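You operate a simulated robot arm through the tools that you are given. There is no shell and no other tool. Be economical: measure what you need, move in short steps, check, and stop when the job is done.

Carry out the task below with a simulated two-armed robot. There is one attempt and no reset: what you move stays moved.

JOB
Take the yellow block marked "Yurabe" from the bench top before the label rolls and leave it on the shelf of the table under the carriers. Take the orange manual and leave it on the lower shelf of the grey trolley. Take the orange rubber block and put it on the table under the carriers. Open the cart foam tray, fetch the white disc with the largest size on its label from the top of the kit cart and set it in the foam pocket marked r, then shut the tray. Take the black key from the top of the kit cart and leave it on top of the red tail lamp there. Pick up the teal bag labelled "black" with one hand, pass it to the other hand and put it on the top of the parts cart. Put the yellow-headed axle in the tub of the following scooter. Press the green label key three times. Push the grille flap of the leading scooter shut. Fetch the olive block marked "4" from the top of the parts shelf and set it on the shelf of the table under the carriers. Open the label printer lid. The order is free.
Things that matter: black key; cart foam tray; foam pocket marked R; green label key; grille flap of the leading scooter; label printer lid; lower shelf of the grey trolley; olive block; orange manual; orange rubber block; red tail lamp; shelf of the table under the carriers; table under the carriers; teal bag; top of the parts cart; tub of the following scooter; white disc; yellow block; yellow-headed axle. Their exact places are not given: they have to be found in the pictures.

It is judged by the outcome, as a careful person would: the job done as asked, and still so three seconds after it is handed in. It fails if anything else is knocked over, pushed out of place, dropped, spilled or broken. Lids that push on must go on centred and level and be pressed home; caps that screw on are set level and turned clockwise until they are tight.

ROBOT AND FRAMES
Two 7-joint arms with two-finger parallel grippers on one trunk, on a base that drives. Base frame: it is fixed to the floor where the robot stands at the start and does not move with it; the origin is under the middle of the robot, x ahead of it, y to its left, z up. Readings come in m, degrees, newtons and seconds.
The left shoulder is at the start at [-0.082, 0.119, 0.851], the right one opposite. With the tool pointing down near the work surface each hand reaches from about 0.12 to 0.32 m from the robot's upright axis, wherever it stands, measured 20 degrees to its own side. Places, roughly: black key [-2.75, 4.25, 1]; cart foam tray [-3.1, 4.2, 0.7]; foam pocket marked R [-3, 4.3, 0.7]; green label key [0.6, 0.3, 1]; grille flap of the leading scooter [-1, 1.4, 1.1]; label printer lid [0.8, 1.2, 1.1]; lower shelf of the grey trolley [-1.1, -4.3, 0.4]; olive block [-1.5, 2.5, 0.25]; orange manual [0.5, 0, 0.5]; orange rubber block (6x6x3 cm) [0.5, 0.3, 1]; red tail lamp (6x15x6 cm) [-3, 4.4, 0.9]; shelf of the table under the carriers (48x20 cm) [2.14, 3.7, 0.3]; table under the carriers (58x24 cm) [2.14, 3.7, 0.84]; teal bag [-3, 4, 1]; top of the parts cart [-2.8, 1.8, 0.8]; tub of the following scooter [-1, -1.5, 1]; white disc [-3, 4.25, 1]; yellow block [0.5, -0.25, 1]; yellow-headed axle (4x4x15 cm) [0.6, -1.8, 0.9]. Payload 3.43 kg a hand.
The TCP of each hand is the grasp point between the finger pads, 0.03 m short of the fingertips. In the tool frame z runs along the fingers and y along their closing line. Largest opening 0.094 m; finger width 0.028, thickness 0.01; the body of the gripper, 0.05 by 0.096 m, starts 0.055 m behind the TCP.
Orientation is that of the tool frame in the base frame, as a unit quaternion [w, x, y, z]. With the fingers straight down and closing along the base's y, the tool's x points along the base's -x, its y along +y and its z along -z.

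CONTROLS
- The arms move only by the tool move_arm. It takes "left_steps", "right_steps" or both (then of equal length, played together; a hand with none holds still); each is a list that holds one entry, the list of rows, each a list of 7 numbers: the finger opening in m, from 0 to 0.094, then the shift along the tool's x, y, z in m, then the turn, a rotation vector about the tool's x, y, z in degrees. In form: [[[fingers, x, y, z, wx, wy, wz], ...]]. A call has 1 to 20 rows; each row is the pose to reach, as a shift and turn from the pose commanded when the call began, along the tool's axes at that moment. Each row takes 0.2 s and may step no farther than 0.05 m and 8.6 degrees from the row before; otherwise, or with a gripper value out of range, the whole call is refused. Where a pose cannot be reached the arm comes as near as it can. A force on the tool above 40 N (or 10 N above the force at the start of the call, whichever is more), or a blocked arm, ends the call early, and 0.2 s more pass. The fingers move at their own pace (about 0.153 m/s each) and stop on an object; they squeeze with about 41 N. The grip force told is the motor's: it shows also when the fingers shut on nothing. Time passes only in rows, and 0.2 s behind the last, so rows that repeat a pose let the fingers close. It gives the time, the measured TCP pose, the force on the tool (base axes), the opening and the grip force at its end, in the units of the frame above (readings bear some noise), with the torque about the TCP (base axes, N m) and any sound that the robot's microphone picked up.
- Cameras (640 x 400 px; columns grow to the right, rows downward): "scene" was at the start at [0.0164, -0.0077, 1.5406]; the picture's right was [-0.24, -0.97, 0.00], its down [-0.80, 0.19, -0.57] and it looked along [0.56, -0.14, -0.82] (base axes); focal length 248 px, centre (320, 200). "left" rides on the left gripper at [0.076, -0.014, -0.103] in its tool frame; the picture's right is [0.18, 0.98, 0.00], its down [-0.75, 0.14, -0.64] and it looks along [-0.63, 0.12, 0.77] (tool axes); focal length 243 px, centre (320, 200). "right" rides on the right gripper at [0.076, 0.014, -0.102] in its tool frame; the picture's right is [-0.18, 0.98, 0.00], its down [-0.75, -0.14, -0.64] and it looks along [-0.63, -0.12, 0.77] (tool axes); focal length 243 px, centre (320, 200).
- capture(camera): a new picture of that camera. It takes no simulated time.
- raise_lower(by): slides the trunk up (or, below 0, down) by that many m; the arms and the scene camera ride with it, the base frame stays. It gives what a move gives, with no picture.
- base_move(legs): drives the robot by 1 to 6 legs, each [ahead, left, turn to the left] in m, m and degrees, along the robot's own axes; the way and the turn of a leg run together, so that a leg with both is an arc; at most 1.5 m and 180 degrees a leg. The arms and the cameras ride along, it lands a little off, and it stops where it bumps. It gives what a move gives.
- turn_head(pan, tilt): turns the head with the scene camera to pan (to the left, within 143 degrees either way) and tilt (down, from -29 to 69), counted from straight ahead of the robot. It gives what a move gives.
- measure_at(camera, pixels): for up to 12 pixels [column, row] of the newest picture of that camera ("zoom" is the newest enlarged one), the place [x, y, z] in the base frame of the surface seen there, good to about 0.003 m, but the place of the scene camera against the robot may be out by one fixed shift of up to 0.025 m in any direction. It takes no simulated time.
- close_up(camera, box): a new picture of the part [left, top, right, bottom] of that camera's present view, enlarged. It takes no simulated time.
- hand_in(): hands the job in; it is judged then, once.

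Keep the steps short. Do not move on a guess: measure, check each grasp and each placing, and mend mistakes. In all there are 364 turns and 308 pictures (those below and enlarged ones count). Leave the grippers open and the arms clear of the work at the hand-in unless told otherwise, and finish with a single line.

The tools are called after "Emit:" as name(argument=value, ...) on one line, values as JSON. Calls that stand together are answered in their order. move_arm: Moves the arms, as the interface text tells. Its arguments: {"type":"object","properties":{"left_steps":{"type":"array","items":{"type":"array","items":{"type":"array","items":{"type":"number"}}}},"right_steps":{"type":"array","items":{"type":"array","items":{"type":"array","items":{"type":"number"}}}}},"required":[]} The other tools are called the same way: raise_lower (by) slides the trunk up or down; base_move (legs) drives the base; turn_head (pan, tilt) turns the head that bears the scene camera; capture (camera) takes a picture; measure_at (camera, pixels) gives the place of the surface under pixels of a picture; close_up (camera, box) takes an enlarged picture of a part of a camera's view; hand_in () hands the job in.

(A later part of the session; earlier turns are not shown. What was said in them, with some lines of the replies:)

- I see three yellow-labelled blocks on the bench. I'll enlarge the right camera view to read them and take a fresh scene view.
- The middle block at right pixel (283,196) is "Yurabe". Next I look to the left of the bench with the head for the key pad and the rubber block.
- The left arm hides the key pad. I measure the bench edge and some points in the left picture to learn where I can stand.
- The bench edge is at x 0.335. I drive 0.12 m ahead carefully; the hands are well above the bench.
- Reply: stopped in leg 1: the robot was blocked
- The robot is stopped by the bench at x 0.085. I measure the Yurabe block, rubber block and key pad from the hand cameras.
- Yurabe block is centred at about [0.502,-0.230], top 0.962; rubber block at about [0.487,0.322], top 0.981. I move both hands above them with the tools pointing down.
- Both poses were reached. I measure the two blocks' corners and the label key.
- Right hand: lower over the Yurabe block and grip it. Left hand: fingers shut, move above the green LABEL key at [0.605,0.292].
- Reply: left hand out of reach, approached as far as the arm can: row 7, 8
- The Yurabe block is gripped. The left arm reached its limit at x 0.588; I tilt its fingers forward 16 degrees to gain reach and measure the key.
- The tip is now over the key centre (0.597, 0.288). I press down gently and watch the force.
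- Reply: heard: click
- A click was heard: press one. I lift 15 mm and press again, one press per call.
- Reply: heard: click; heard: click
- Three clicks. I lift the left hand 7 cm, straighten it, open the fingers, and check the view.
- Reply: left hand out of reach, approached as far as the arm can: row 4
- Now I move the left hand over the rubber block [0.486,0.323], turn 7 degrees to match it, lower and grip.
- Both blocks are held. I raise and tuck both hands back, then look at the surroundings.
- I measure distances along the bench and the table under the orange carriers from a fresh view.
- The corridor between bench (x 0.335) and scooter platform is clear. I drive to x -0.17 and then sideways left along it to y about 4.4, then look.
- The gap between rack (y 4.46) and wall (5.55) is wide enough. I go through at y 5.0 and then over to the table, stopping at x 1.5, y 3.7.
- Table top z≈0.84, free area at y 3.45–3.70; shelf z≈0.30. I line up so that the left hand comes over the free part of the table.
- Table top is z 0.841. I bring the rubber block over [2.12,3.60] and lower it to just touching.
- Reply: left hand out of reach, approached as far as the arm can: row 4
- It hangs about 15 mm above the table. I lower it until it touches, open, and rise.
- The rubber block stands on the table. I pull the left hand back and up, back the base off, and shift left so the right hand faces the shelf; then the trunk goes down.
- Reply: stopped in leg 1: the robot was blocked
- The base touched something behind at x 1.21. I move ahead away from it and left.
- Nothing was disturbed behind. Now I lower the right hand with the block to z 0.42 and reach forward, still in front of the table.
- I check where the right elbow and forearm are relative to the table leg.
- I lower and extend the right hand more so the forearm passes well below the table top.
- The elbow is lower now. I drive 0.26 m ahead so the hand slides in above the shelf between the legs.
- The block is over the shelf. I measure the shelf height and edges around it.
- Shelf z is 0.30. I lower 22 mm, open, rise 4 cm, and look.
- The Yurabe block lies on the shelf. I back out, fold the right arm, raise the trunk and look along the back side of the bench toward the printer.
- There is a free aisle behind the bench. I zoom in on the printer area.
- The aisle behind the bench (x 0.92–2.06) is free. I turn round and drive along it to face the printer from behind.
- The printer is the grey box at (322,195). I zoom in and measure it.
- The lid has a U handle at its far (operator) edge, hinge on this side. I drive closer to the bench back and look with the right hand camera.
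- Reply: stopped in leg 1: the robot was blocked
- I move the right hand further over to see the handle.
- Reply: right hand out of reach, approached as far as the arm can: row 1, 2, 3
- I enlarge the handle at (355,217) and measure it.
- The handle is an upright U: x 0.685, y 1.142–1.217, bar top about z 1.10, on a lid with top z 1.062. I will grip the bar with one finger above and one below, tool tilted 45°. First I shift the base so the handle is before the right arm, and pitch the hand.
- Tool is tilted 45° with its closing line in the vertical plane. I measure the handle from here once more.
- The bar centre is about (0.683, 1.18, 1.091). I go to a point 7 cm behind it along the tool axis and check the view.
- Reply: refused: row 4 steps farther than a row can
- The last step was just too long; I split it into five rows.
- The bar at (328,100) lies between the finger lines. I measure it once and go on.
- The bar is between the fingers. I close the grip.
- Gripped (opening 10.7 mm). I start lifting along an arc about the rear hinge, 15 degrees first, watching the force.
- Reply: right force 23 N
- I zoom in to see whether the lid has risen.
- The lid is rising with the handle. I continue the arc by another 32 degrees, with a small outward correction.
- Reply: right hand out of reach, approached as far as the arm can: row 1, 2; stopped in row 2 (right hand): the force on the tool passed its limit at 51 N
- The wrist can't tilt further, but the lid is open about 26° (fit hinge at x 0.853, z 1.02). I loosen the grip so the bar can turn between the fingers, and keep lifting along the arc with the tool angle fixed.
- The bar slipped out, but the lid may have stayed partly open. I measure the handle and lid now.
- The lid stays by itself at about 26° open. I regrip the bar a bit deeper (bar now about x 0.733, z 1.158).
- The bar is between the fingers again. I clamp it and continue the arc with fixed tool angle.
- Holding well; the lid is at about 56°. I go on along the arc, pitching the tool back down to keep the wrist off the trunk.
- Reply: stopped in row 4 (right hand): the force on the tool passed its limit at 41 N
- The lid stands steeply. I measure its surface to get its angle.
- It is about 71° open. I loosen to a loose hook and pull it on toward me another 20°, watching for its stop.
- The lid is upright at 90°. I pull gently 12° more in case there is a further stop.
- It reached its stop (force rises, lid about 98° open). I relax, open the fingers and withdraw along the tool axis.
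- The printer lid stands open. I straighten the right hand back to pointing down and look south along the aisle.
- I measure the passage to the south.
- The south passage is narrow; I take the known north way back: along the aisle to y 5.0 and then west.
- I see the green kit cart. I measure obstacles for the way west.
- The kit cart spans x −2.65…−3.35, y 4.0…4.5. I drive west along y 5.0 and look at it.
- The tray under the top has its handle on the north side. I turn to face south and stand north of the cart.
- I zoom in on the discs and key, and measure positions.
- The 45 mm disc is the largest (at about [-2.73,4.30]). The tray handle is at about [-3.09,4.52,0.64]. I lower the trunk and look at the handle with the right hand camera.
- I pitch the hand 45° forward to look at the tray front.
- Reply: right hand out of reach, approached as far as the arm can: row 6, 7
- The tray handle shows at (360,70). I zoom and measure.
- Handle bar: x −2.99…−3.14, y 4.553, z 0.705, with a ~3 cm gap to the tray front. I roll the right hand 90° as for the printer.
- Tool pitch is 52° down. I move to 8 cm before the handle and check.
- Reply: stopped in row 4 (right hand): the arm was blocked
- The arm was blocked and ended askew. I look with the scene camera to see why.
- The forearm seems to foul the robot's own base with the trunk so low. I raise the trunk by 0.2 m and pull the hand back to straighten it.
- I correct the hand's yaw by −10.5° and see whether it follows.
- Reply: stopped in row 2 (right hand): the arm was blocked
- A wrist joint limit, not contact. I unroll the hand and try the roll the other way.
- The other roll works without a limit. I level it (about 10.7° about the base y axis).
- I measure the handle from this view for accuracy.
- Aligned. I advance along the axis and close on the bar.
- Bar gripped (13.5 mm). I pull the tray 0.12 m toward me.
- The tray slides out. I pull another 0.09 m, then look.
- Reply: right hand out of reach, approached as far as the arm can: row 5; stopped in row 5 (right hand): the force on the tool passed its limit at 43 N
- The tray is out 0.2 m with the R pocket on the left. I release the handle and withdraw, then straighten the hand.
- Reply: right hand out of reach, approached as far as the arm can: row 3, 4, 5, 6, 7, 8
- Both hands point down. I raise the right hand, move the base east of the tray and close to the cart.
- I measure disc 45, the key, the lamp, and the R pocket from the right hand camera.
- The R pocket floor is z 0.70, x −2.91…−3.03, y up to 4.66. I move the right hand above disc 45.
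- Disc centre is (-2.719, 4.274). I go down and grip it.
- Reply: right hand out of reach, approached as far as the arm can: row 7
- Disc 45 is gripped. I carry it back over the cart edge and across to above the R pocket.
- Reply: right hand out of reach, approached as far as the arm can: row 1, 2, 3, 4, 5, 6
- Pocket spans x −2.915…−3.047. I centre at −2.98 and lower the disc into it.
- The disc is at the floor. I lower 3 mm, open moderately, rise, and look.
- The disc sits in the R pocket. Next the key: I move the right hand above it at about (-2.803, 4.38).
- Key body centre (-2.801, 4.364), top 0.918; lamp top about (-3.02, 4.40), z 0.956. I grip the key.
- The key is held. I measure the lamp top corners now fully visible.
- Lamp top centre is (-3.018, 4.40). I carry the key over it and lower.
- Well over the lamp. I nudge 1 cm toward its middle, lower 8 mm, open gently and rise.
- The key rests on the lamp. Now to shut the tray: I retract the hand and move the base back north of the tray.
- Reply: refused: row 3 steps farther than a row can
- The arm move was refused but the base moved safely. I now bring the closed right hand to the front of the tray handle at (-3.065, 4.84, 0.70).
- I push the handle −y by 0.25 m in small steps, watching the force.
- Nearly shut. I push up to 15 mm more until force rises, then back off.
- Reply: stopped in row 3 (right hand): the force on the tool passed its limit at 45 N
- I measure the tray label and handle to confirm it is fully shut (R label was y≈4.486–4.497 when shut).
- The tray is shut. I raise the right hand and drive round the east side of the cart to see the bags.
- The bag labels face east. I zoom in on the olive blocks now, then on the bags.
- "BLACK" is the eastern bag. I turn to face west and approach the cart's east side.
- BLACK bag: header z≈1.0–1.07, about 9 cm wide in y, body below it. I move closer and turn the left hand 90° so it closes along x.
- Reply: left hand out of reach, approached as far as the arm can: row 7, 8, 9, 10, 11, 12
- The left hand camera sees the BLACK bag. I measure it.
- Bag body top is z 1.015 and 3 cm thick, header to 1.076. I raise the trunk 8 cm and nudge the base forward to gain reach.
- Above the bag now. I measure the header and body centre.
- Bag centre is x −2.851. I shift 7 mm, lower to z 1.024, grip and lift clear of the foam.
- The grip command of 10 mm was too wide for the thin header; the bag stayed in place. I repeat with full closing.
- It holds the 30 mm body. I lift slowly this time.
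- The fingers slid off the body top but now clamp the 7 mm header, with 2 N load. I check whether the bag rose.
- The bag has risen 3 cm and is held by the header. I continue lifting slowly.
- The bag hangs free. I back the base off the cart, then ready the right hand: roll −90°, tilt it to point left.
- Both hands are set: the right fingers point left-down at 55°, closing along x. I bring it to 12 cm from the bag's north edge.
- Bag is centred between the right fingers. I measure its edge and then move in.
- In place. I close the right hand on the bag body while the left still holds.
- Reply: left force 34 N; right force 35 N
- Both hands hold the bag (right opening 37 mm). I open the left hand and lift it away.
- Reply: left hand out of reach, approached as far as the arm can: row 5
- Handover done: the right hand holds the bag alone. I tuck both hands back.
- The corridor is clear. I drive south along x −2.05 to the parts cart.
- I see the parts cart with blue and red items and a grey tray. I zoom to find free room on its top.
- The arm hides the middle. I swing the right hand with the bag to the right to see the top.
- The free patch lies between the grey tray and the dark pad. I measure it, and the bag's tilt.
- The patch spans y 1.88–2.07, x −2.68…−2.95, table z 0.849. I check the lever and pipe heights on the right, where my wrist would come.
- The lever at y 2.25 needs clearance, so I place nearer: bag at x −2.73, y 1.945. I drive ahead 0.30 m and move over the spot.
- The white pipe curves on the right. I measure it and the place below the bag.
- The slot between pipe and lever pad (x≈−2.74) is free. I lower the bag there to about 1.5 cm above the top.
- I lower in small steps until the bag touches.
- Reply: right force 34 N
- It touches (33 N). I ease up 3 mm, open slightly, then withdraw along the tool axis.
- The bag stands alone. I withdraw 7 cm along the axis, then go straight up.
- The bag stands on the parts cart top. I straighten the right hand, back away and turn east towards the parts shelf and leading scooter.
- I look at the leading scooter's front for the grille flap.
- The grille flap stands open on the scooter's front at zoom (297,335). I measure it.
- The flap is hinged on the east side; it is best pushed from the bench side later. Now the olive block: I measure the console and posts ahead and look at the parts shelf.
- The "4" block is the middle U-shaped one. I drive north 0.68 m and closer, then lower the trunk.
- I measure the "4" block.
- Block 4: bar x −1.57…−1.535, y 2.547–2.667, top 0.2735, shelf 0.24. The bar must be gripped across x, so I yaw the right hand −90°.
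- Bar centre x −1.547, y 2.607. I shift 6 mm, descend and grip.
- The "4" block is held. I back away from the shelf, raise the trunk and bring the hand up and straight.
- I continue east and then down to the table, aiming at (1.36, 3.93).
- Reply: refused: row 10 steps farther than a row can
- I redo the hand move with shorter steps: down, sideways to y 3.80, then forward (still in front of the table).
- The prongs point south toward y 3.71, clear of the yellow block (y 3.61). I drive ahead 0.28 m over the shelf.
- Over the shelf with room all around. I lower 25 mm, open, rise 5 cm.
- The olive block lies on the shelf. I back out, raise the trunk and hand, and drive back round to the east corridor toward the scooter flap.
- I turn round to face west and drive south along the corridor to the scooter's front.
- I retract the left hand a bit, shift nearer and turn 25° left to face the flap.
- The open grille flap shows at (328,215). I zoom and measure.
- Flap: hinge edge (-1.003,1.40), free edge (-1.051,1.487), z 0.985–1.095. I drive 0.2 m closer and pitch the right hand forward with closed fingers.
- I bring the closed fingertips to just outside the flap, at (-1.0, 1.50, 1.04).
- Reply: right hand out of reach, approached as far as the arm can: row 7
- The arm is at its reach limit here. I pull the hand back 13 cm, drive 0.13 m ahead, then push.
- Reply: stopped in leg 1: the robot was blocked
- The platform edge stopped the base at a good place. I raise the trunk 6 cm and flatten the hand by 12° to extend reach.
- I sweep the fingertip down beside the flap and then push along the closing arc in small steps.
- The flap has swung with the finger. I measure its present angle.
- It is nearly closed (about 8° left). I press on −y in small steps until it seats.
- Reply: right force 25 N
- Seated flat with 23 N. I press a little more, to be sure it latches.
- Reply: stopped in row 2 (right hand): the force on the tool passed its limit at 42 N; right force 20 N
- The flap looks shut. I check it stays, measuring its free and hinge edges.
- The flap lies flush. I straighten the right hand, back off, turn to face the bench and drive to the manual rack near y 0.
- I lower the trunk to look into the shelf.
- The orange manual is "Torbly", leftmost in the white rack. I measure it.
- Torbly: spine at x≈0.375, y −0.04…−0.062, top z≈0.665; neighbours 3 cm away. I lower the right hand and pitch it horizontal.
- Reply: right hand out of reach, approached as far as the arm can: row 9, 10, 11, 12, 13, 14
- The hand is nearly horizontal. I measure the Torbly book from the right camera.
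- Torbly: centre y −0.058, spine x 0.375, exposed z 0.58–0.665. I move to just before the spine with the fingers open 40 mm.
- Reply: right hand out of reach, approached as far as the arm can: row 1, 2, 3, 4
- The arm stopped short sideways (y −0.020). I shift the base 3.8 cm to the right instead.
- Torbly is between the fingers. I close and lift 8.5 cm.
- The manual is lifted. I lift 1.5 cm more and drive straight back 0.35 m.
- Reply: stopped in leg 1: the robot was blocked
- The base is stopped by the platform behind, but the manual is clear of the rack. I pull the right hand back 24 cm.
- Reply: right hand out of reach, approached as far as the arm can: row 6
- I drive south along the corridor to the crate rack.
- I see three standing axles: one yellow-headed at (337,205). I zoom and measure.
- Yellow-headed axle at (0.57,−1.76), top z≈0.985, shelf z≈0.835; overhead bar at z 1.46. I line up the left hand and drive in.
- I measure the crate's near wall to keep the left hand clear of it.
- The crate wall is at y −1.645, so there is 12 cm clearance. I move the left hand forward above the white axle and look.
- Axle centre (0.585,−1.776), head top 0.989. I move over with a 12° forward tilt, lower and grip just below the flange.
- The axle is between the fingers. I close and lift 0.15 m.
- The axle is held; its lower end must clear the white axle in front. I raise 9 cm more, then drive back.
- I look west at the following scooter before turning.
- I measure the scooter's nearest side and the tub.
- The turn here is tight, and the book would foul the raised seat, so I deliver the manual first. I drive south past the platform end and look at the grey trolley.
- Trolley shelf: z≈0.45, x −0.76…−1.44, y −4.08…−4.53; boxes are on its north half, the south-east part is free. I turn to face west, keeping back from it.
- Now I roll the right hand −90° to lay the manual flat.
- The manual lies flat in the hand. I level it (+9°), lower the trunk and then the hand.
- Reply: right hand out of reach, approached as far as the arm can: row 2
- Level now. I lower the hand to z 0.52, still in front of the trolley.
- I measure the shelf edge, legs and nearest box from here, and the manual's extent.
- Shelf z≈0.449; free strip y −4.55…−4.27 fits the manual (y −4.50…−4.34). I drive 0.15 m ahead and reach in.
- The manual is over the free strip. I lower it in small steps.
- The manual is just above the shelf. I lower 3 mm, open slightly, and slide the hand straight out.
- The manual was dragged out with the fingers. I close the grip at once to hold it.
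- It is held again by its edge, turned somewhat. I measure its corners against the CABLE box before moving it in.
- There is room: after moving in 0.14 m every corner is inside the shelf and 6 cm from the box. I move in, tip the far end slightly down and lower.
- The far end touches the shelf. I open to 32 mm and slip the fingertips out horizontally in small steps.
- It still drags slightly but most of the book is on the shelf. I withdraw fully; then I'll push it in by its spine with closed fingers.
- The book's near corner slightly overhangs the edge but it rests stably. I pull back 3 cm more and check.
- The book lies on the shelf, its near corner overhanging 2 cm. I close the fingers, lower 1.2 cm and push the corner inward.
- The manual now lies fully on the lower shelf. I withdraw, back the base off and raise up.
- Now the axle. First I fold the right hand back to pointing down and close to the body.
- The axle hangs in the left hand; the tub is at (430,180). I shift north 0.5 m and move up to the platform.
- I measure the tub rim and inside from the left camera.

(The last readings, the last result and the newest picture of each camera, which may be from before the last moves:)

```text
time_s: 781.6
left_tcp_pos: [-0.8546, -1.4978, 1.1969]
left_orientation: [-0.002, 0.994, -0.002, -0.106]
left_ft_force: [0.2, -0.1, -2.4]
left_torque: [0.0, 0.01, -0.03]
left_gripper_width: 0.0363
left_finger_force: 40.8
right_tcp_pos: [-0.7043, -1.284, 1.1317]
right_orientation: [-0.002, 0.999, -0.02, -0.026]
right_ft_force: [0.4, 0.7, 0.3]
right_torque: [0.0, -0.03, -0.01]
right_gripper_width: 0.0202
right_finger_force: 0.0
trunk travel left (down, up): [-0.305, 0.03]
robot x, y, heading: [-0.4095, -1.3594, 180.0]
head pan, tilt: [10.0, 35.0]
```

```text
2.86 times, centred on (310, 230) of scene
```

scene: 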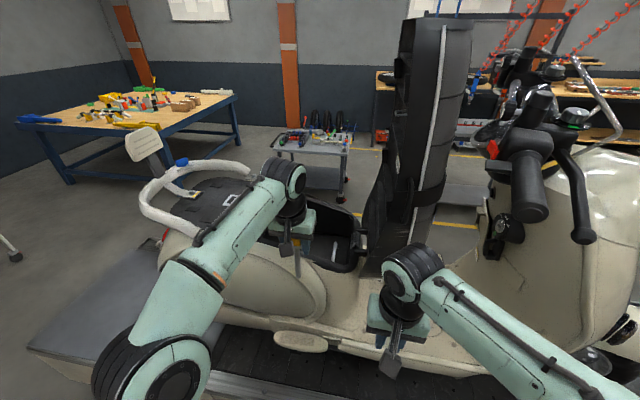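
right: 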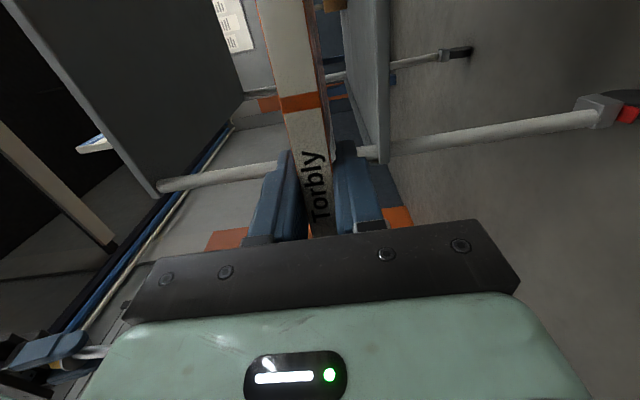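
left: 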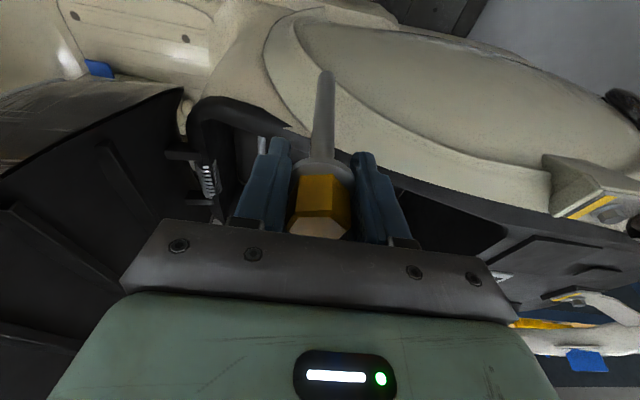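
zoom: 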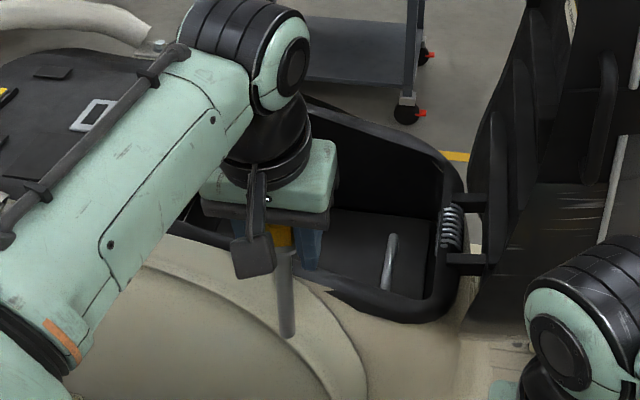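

Tub: east rim x≈−0.91, z 1.06–1.11, floor z≈0.945. I raise the trunk 3 cm and tilt the left hand 18° more so the axle tip clears the rim.

Emit:
raise_lower(by=0.03)

Emit:
move_arm(left_steps=[[[0.0, 0, 0, -0.01, 0, -8, 0], [0.0, 0, 0, -0.015, 0, -14, 0], [0.0, 0, 0, -0.02, 0, -18, 0]]])

Emit:
capture(camera="left")

```text
time_s: 782.3
left_tcp_pos: [-0.8551, -1.498, 1.2269]
left_orientation: [0.0, 0.994, -0.001, -0.106]
left_ft_force: [0.5, 0.5, -2.2]
left_torque: [-0.02, -0.01, -0.01]
left_gripper_width: 0.0365
left_finger_force: 40.7
right_tcp_pos: [-0.7061, -1.2849, 1.1618]
right_orientation: [-0.002, 0.999, -0.021, -0.024]
right_ft_force: [0.6, 0.1, -0.7]
right_torque: [-0.03, 0.01, -0.02]
right_gripper_width: 0.0202
right_finger_force: 0.0
trunk travel left (down, up): [-0.335, 0.0]
robot x, y, heading: [-0.4118, -1.3581, 180.0]
head pan, tilt: [10.0, 35.0]
```

```text
time_s: 783.1
left_tcp_pos: [-0.8497, -1.4989, 1.2469]
left_orientation: [-0.001, 0.965, -0.002, -0.262]
left_ft_force: [0.3, 0.0, -1.6]
left_torque: [0.01, -0.05, 0.01]
left_gripper_width: 0.0363
left_finger_force: 41.1
right_tcp_pos: [-0.7031, -1.2845, 1.1623]
right_orientation: [-0.002, 0.999, -0.02, -0.025]
right_ft_force: [-0.3, 0.4, 0.7]
right_torque: [0.02, -0.01, -0.02]
right_gripper_width: 0.0199
right_finger_force: 0.0
trunk travel left (down, up): [-0.335, 0.0]
robot x, y, heading: [-0.4161, -1.3566, 179.8]
head pan, tilt: [10.0, 35.0]
```

```text
91 pictures are left
```

left: 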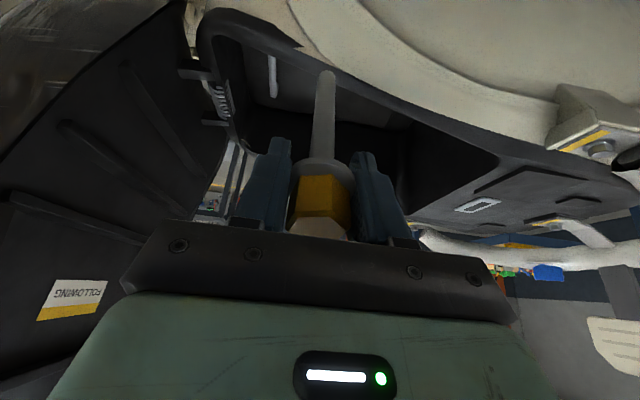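

The axle stays in line with the fingers, and the seat label says FOLLOWING. I drive 5 cm ahead and then move the axle along its axis into the tub.

Emit:
base_move(legs=[[0.05, 0, 0]])

Emit:
move_arm(left_steps=[[[0.0, -0.001, 0, 0.04, 0, 0, 0], [0.0, -0.002, 0, 0.08, 0, 0, 0], [0.0, -0.003, 0, 0.12, 0, 0, 0]]])

Emit:
capture(camera="left")

Emit:
close_up(camera="scene", box=[220, 140, 420, 300])

```text
time_s: 784.2
left_tcp_pos: [-0.9028, -1.499, 1.2451]
left_orientation: [0.001, 0.966, -0.001, -0.259]
left_ft_force: [-0.6, 0.5, -2.7]
left_torque: [0.01, -0.03, 0.01]
left_gripper_width: 0.0366
left_finger_force: 40.9
right_tcp_pos: [-0.7546, -1.2828, 1.1604]
right_orientation: [-0.002, 0.999, -0.021, -0.025]
right_ft_force: [0.2, -0.1, 0.1]
right_torque: [-0.03, -0.02, -0.03]
right_gripper_width: 0.0202
right_finger_force: 0.1
trunk travel left (down, up): [-0.335, 0.0]
robot x, y, heading: [-0.4583, -1.3577, 180.0]
head pan, tilt: [10.0, 35.0]
stopped in leg 1: the robot was blocked; the commanded pose is now the measured one
```

```text
time_s: 785.0
left_tcp_pos: [-0.9623, -1.4994, 1.1433]
left_orientation: [-0.001, 0.966, -0.002, -0.26]
left_ft_force: [0.9, 0.1, -1.8]
left_torque: [-0.01, -0.04, 0.0]
left_gripper_width: 0.0365
left_finger_force: 41.4
right_tcp_pos: [-0.7536, -1.2835, 1.1613]
right_orientation: [-0.003, 1.0, -0.02, -0.024]
right_ft_force: [-0.6, -0.2, -0.3]
right_torque: [-0.03, 0.0, 0.0]
right_gripper_width: 0.0202
right_finger_force: 0.0
trunk travel left (down, up): [-0.335, 0.0]
robot x, y, heading: [-0.4601, -1.3552, 179.9]
head pan, tilt: [10.0, 35.0]
```

```text
90 pictures are left
```

left: 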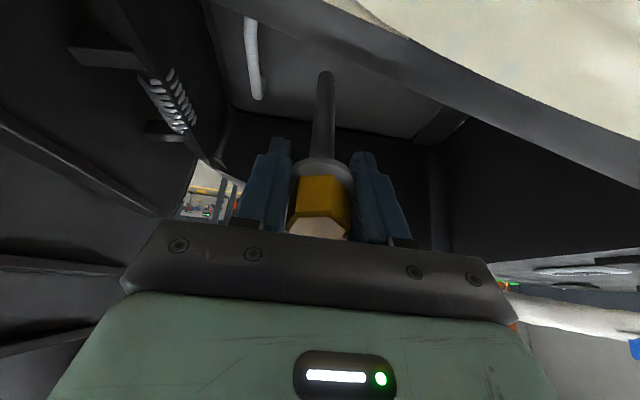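

```text
2.50 times, centred on (320, 220) of scene
```

zoom: 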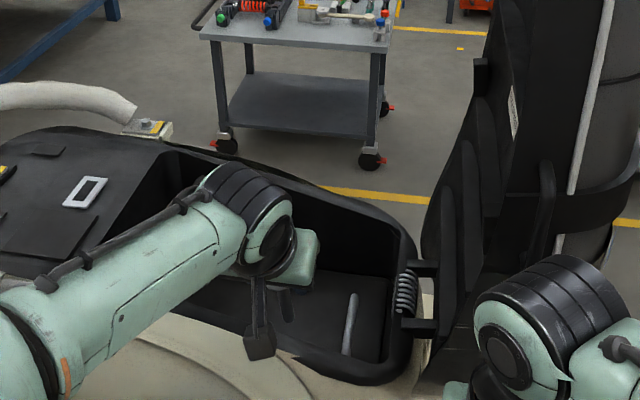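

The axle is inside the tub opening. I go 5.5 cm further along the axis.

Emit:
move_arm(left_steps=[[[0.0, -0.002, 0, 0.025, 0, 0, 0], [0.0, -0.004, 0, 0.045, 0, 0, 0], [0.0, -0.005, 0, 0.058, 0, 0, 0]]])

Emit:
capture(camera="left")

Emit:
measure_at(camera="left", pixels=[[325, 80], [300, 40], [290, 100], [400, 60], [250, 60]])

```text
time_s: 785.8
left_tcp_pos: [-0.9955, -1.4985, 1.0955]
left_orientation: [0.0, 0.966, -0.001, -0.259]
left_ft_force: [0.6, -0.5, -1.2]
left_torque: [0.0, -0.02, -0.01]
left_gripper_width: 0.0364
left_finger_force: 40.7
right_tcp_pos: [-0.7534, -1.2832, 1.1621]
right_orientation: [-0.003, 0.999, -0.019, -0.025]
right_ft_force: [-0.9, -0.3, -0.4]
right_torque: [0.01, -0.04, 0.03]
right_gripper_width: 0.0198
right_finger_force: 0.1
trunk travel left (down, up): [-0.335, 0.0]
robot x, y, heading: [-0.4588, -1.3546, 179.5]
head pan, tilt: [10.0, 35.0]
```

```text
88 pictures are left
```

left: 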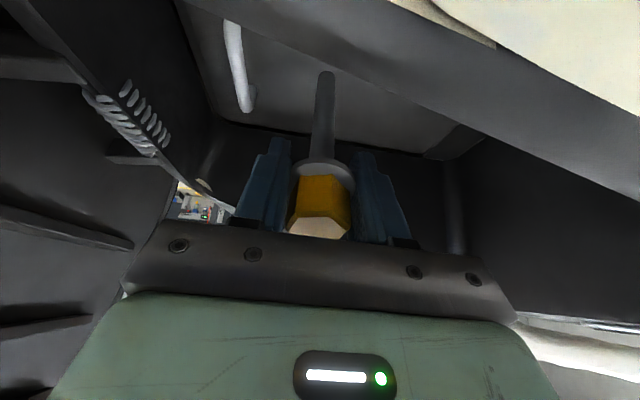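

```text
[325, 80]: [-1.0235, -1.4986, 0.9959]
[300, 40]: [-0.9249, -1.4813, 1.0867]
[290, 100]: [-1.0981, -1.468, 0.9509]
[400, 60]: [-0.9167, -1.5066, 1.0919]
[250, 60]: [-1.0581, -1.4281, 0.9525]
```

The axle tip is 4 cm above the tub floor (0.951). I lower 2 cm and open the fingers.

Emit:
move_arm(left_steps=[[[0.0, 0.005, 0, 0.0086, 0, 0, 0], [0.0, 0.0101, 0, 0.0173, 0, 0, 0], [0.06, 0.0101, 0, 0.0173, 0, 0, 0], [0.07, 0.0101, 0, 0.0173, 0, 0, 0], [0.07, 0.0101, 0, 0.0173, 0, 0, 0]]])

Emit:
capture(camera="left")

```text
time_s: 787.0
left_tcp_pos: [-0.9946, -1.4977, 1.0758]
left_orientation: [0.0, 0.966, -0.001, -0.26]
left_ft_force: [-0.2, 0.1, 0.2]
left_torque: [-0.01, 0.02, -0.03]
left_gripper_width: 0.0701
left_finger_force: 0.1
right_tcp_pos: [-0.7534, -1.2847, 1.1616]
right_orientation: [-0.002, 0.999, -0.02, -0.025]
right_ft_force: [-0.2, 0.6, -0.7]
right_torque: [-0.02, 0.0, 0.0]
right_gripper_width: 0.02
right_finger_force: 0.0
trunk travel left (down, up): [-0.335, 0.0]
robot x, y, heading: [-0.4611, -1.3593, 180.1]
head pan, tilt: [10.0, 35.0]
```

```text
87 pictures are left
```

left: 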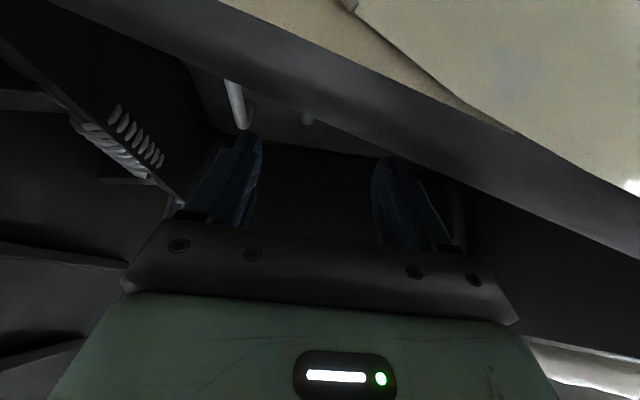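

Released. I withdraw along the axis and look into the tub.

Emit:
move_arm(left_steps=[[[0.07, 0, 0, -0.04, 0, 0, 0], [0.07, 0, 0, -0.08, 0, 0, 0], [0.07, 0, 0, -0.12, 0, 0, 0], [0.07, 0, 0, -0.16, 0, 0, 0], [0.07, 0, 0, -0.19, 0, 0, 0]]])

Emit:
capture(camera="left")

Emit:
close_up(camera="left", box=[200, 30, 480, 230])

```text
time_s: 788.2
left_tcp_pos: [-0.8992, -1.4985, 1.2427]
left_orientation: [-0.001, 0.966, -0.002, -0.26]
left_ft_force: [-0.4, 0.6, 0.5]
left_torque: [-0.01, 0.0, 0.0]
left_gripper_width: 0.07
left_finger_force: 0.0
right_tcp_pos: [-0.752, -1.2844, 1.162]
right_orientation: [-0.003, 0.999, -0.021, -0.025]
right_ft_force: [-0.2, 0.3, -0.2]
right_torque: [0.03, 0.0, 0.05]
right_gripper_width: 0.0201
right_finger_force: 0.3
trunk travel left (down, up): [-0.335, 0.0]
robot x, y, heading: [-0.4565, -1.3543, 179.8]
head pan, tilt: [10.0, 35.0]
```

```text
86 pictures are left
```

left: 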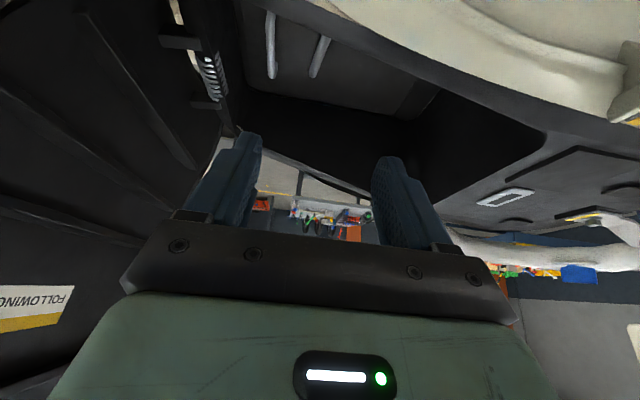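

```text
2.00 times, centred on (340, 130) of left
```

zoom: 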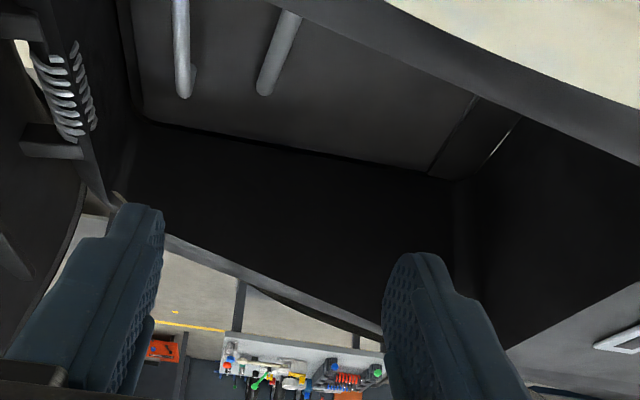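

The axle's stem shows in the tub beside the lever. I back off, open both grippers, and check with the scene camera.

Emit:
base_move(legs=[[-0.2, 0, 0]])

Emit:
move_arm(left_steps=[[[0.09, 0, 0, -0.02, 0, 8, 0], [0.09, 0, 0, -0.04, 0, 16, 0], [0.09, 0, 0, -0.06, 0, 24, 0], [0.09, 0, 0, -0.08, 0, 30, 0]]], right_steps=[[[0.09, 0.02, 0, 0, 0, 0, 0], [0.09, 0.04, 0, 0, 0, 0, 0], [0.09, 0.05, 0, 0, 0, 0, 0], [0.09, 0.05, 0, 0, 0, 0, 0]]])

Emit:
turn_head(pan=5, tilt=30)

Emit:
capture(camera="scene")

Emit:
turn_head(pan=-75, tilt=15)

Emit:
capture(camera="scene")

```text
time_s: 789.8
left_tcp_pos: [-0.7018, -1.499, 1.2419]
left_orientation: [0.0, 0.966, -0.001, -0.26]
left_ft_force: [-0.6, 0.3, -0.1]
left_torque: [-0.02, -0.01, 0.01]
left_gripper_width: 0.0699
left_finger_force: 0.0
right_tcp_pos: [-0.5535, -1.2837, 1.1619]
right_orientation: [-0.003, 0.999, -0.02, -0.025]
right_ft_force: [-0.1, 0.4, -0.2]
right_torque: [0.0, -0.01, -0.02]
right_gripper_width: 0.02
right_finger_force: 0.0
trunk travel left (down, up): [-0.335, 0.0]
robot x, y, heading: [-0.2564, -1.3537, 179.9]
head pan, tilt: [10.0, 35.0]
```

```text
time_s: 790.8
left_tcp_pos: [-0.6601, -1.4977, 1.2967]
left_orientation: [0.006, 1.0, -0.006, -0.011]
left_ft_force: [0.2, 0.1, 0.3]
left_torque: [0.02, 0.02, 0.04]
left_gripper_width: 0.09
left_finger_force: 0.0
left hand out of reach, approached as far as the arm can: row 4
right_tcp_pos: [-0.5039, -1.2851, 1.1593]
right_orientation: [-0.003, 0.999, -0.02, -0.026]
right_ft_force: [-0.3, -0.8, -1.0]
right_torque: [-0.03, 0.01, -0.01]
right_gripper_width: 0.0901
right_finger_force: 0.0
trunk travel left (down, up): [-0.335, 0.0]
robot x, y, heading: [-0.2597, -1.3547, 180.3]
head pan, tilt: [10.0, 35.0]
```

```text
time_s: 791.5
left_tcp_pos: [-0.6609, -1.4997, 1.2967]
left_orientation: [0.004, 1.0, -0.005, -0.011]
left_ft_force: [0.0, -1.4, 0.2]
left_torque: [-0.01, -0.01, -0.01]
left_gripper_width: 0.0899
left_finger_force: 0.1
right_tcp_pos: [-0.5036, -1.2852, 1.1597]
right_orientation: [-0.004, 0.999, -0.02, -0.025]
right_ft_force: [0.7, -0.4, 0.0]
right_torque: [0.0, 0.0, 0.0]
right_gripper_width: 0.0901
right_finger_force: 0.0
trunk travel left (down, up): [-0.335, 0.0]
robot x, y, heading: [-0.259, -1.3574, 180.4]
head pan, tilt: [5.0, 30.0]
```

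```text
84 pictures are left
```

scene: 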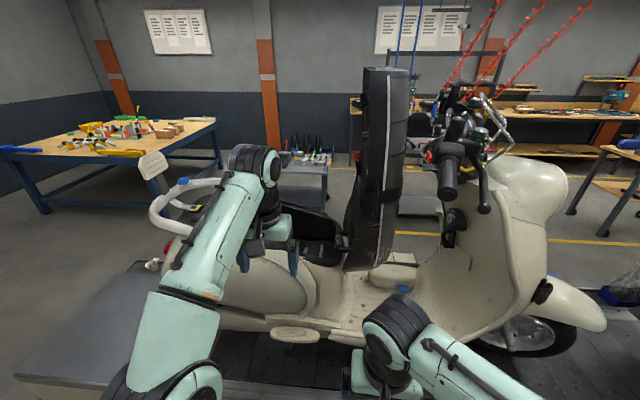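

```text
time_s: 793.0
left_tcp_pos: [-0.6618, -1.4984, 1.2967]
left_orientation: [0.004, 1.0, -0.005, -0.012]
left_ft_force: [0.4, -0.4, -0.2]
left_torque: [-0.04, 0.0, -0.04]
left_gripper_width: 0.0902
left_finger_force: 0.0
right_tcp_pos: [-0.5037, -1.2867, 1.1588]
right_orientation: [-0.003, 0.999, -0.021, -0.025]
right_ft_force: [0.0, 0.9, -0.8]
right_torque: [-0.02, 0.02, -0.03]
right_gripper_width: 0.0901
right_finger_force: 0.0
trunk travel left (down, up): [-0.335, 0.0]
robot x, y, heading: [-0.2582, -1.3585, 180.0]
head pan, tilt: [-75.0, 15.0]
```

```text
83 pictures are left
```

scene: 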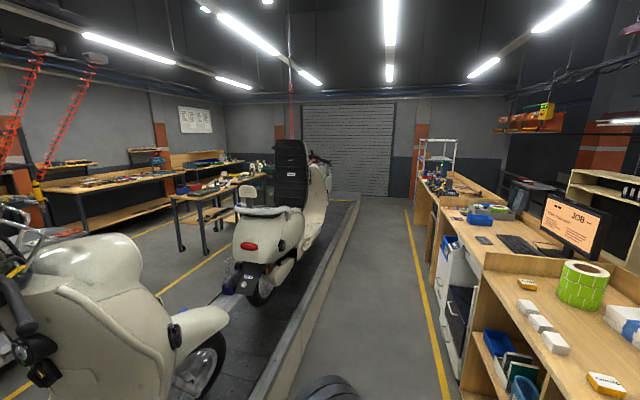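

I zoom once at the printer and once at the parts cart for a last check.

Emit:
close_up(camera="scene", box=[440, 180, 560, 260])

Emit:
close_up(camera="scene", box=[150, 140, 310, 240])

```text
5.00 times, centred on (500, 220) of scene
```

zoom: 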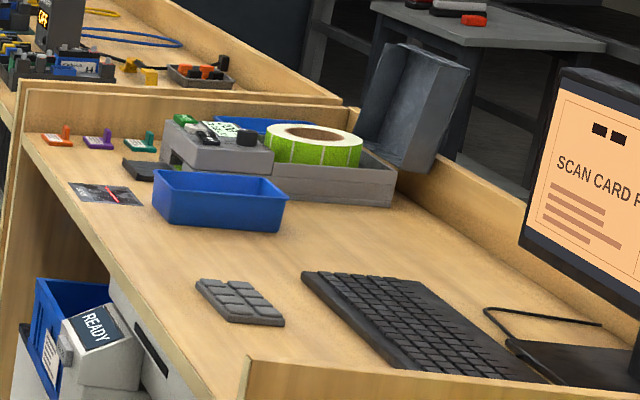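

```text
4.00 times, centred on (230, 190) of scene
```

zoom: 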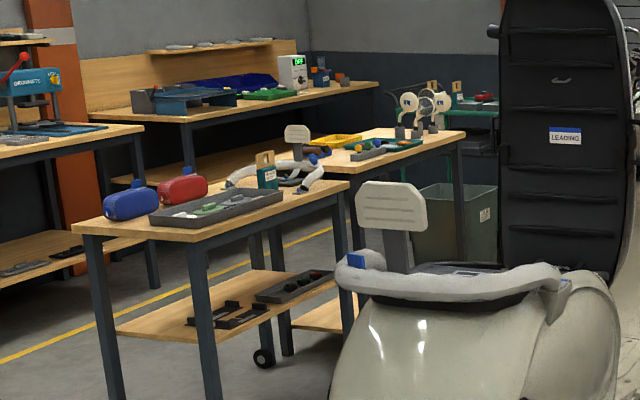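

The printer lid is open, the bag stands on the parts cart, the rubber block lies on the table, both grippers are open and the arms are clear. I hand in.

Emit:
hand_in()

```text
The job is handed in.
```

All eleven tasks are done and handed in; the printer lid, bag and rubber block were still as left in a final look, the rest were checked when done, and the axle was seen in the tub only by its stem.
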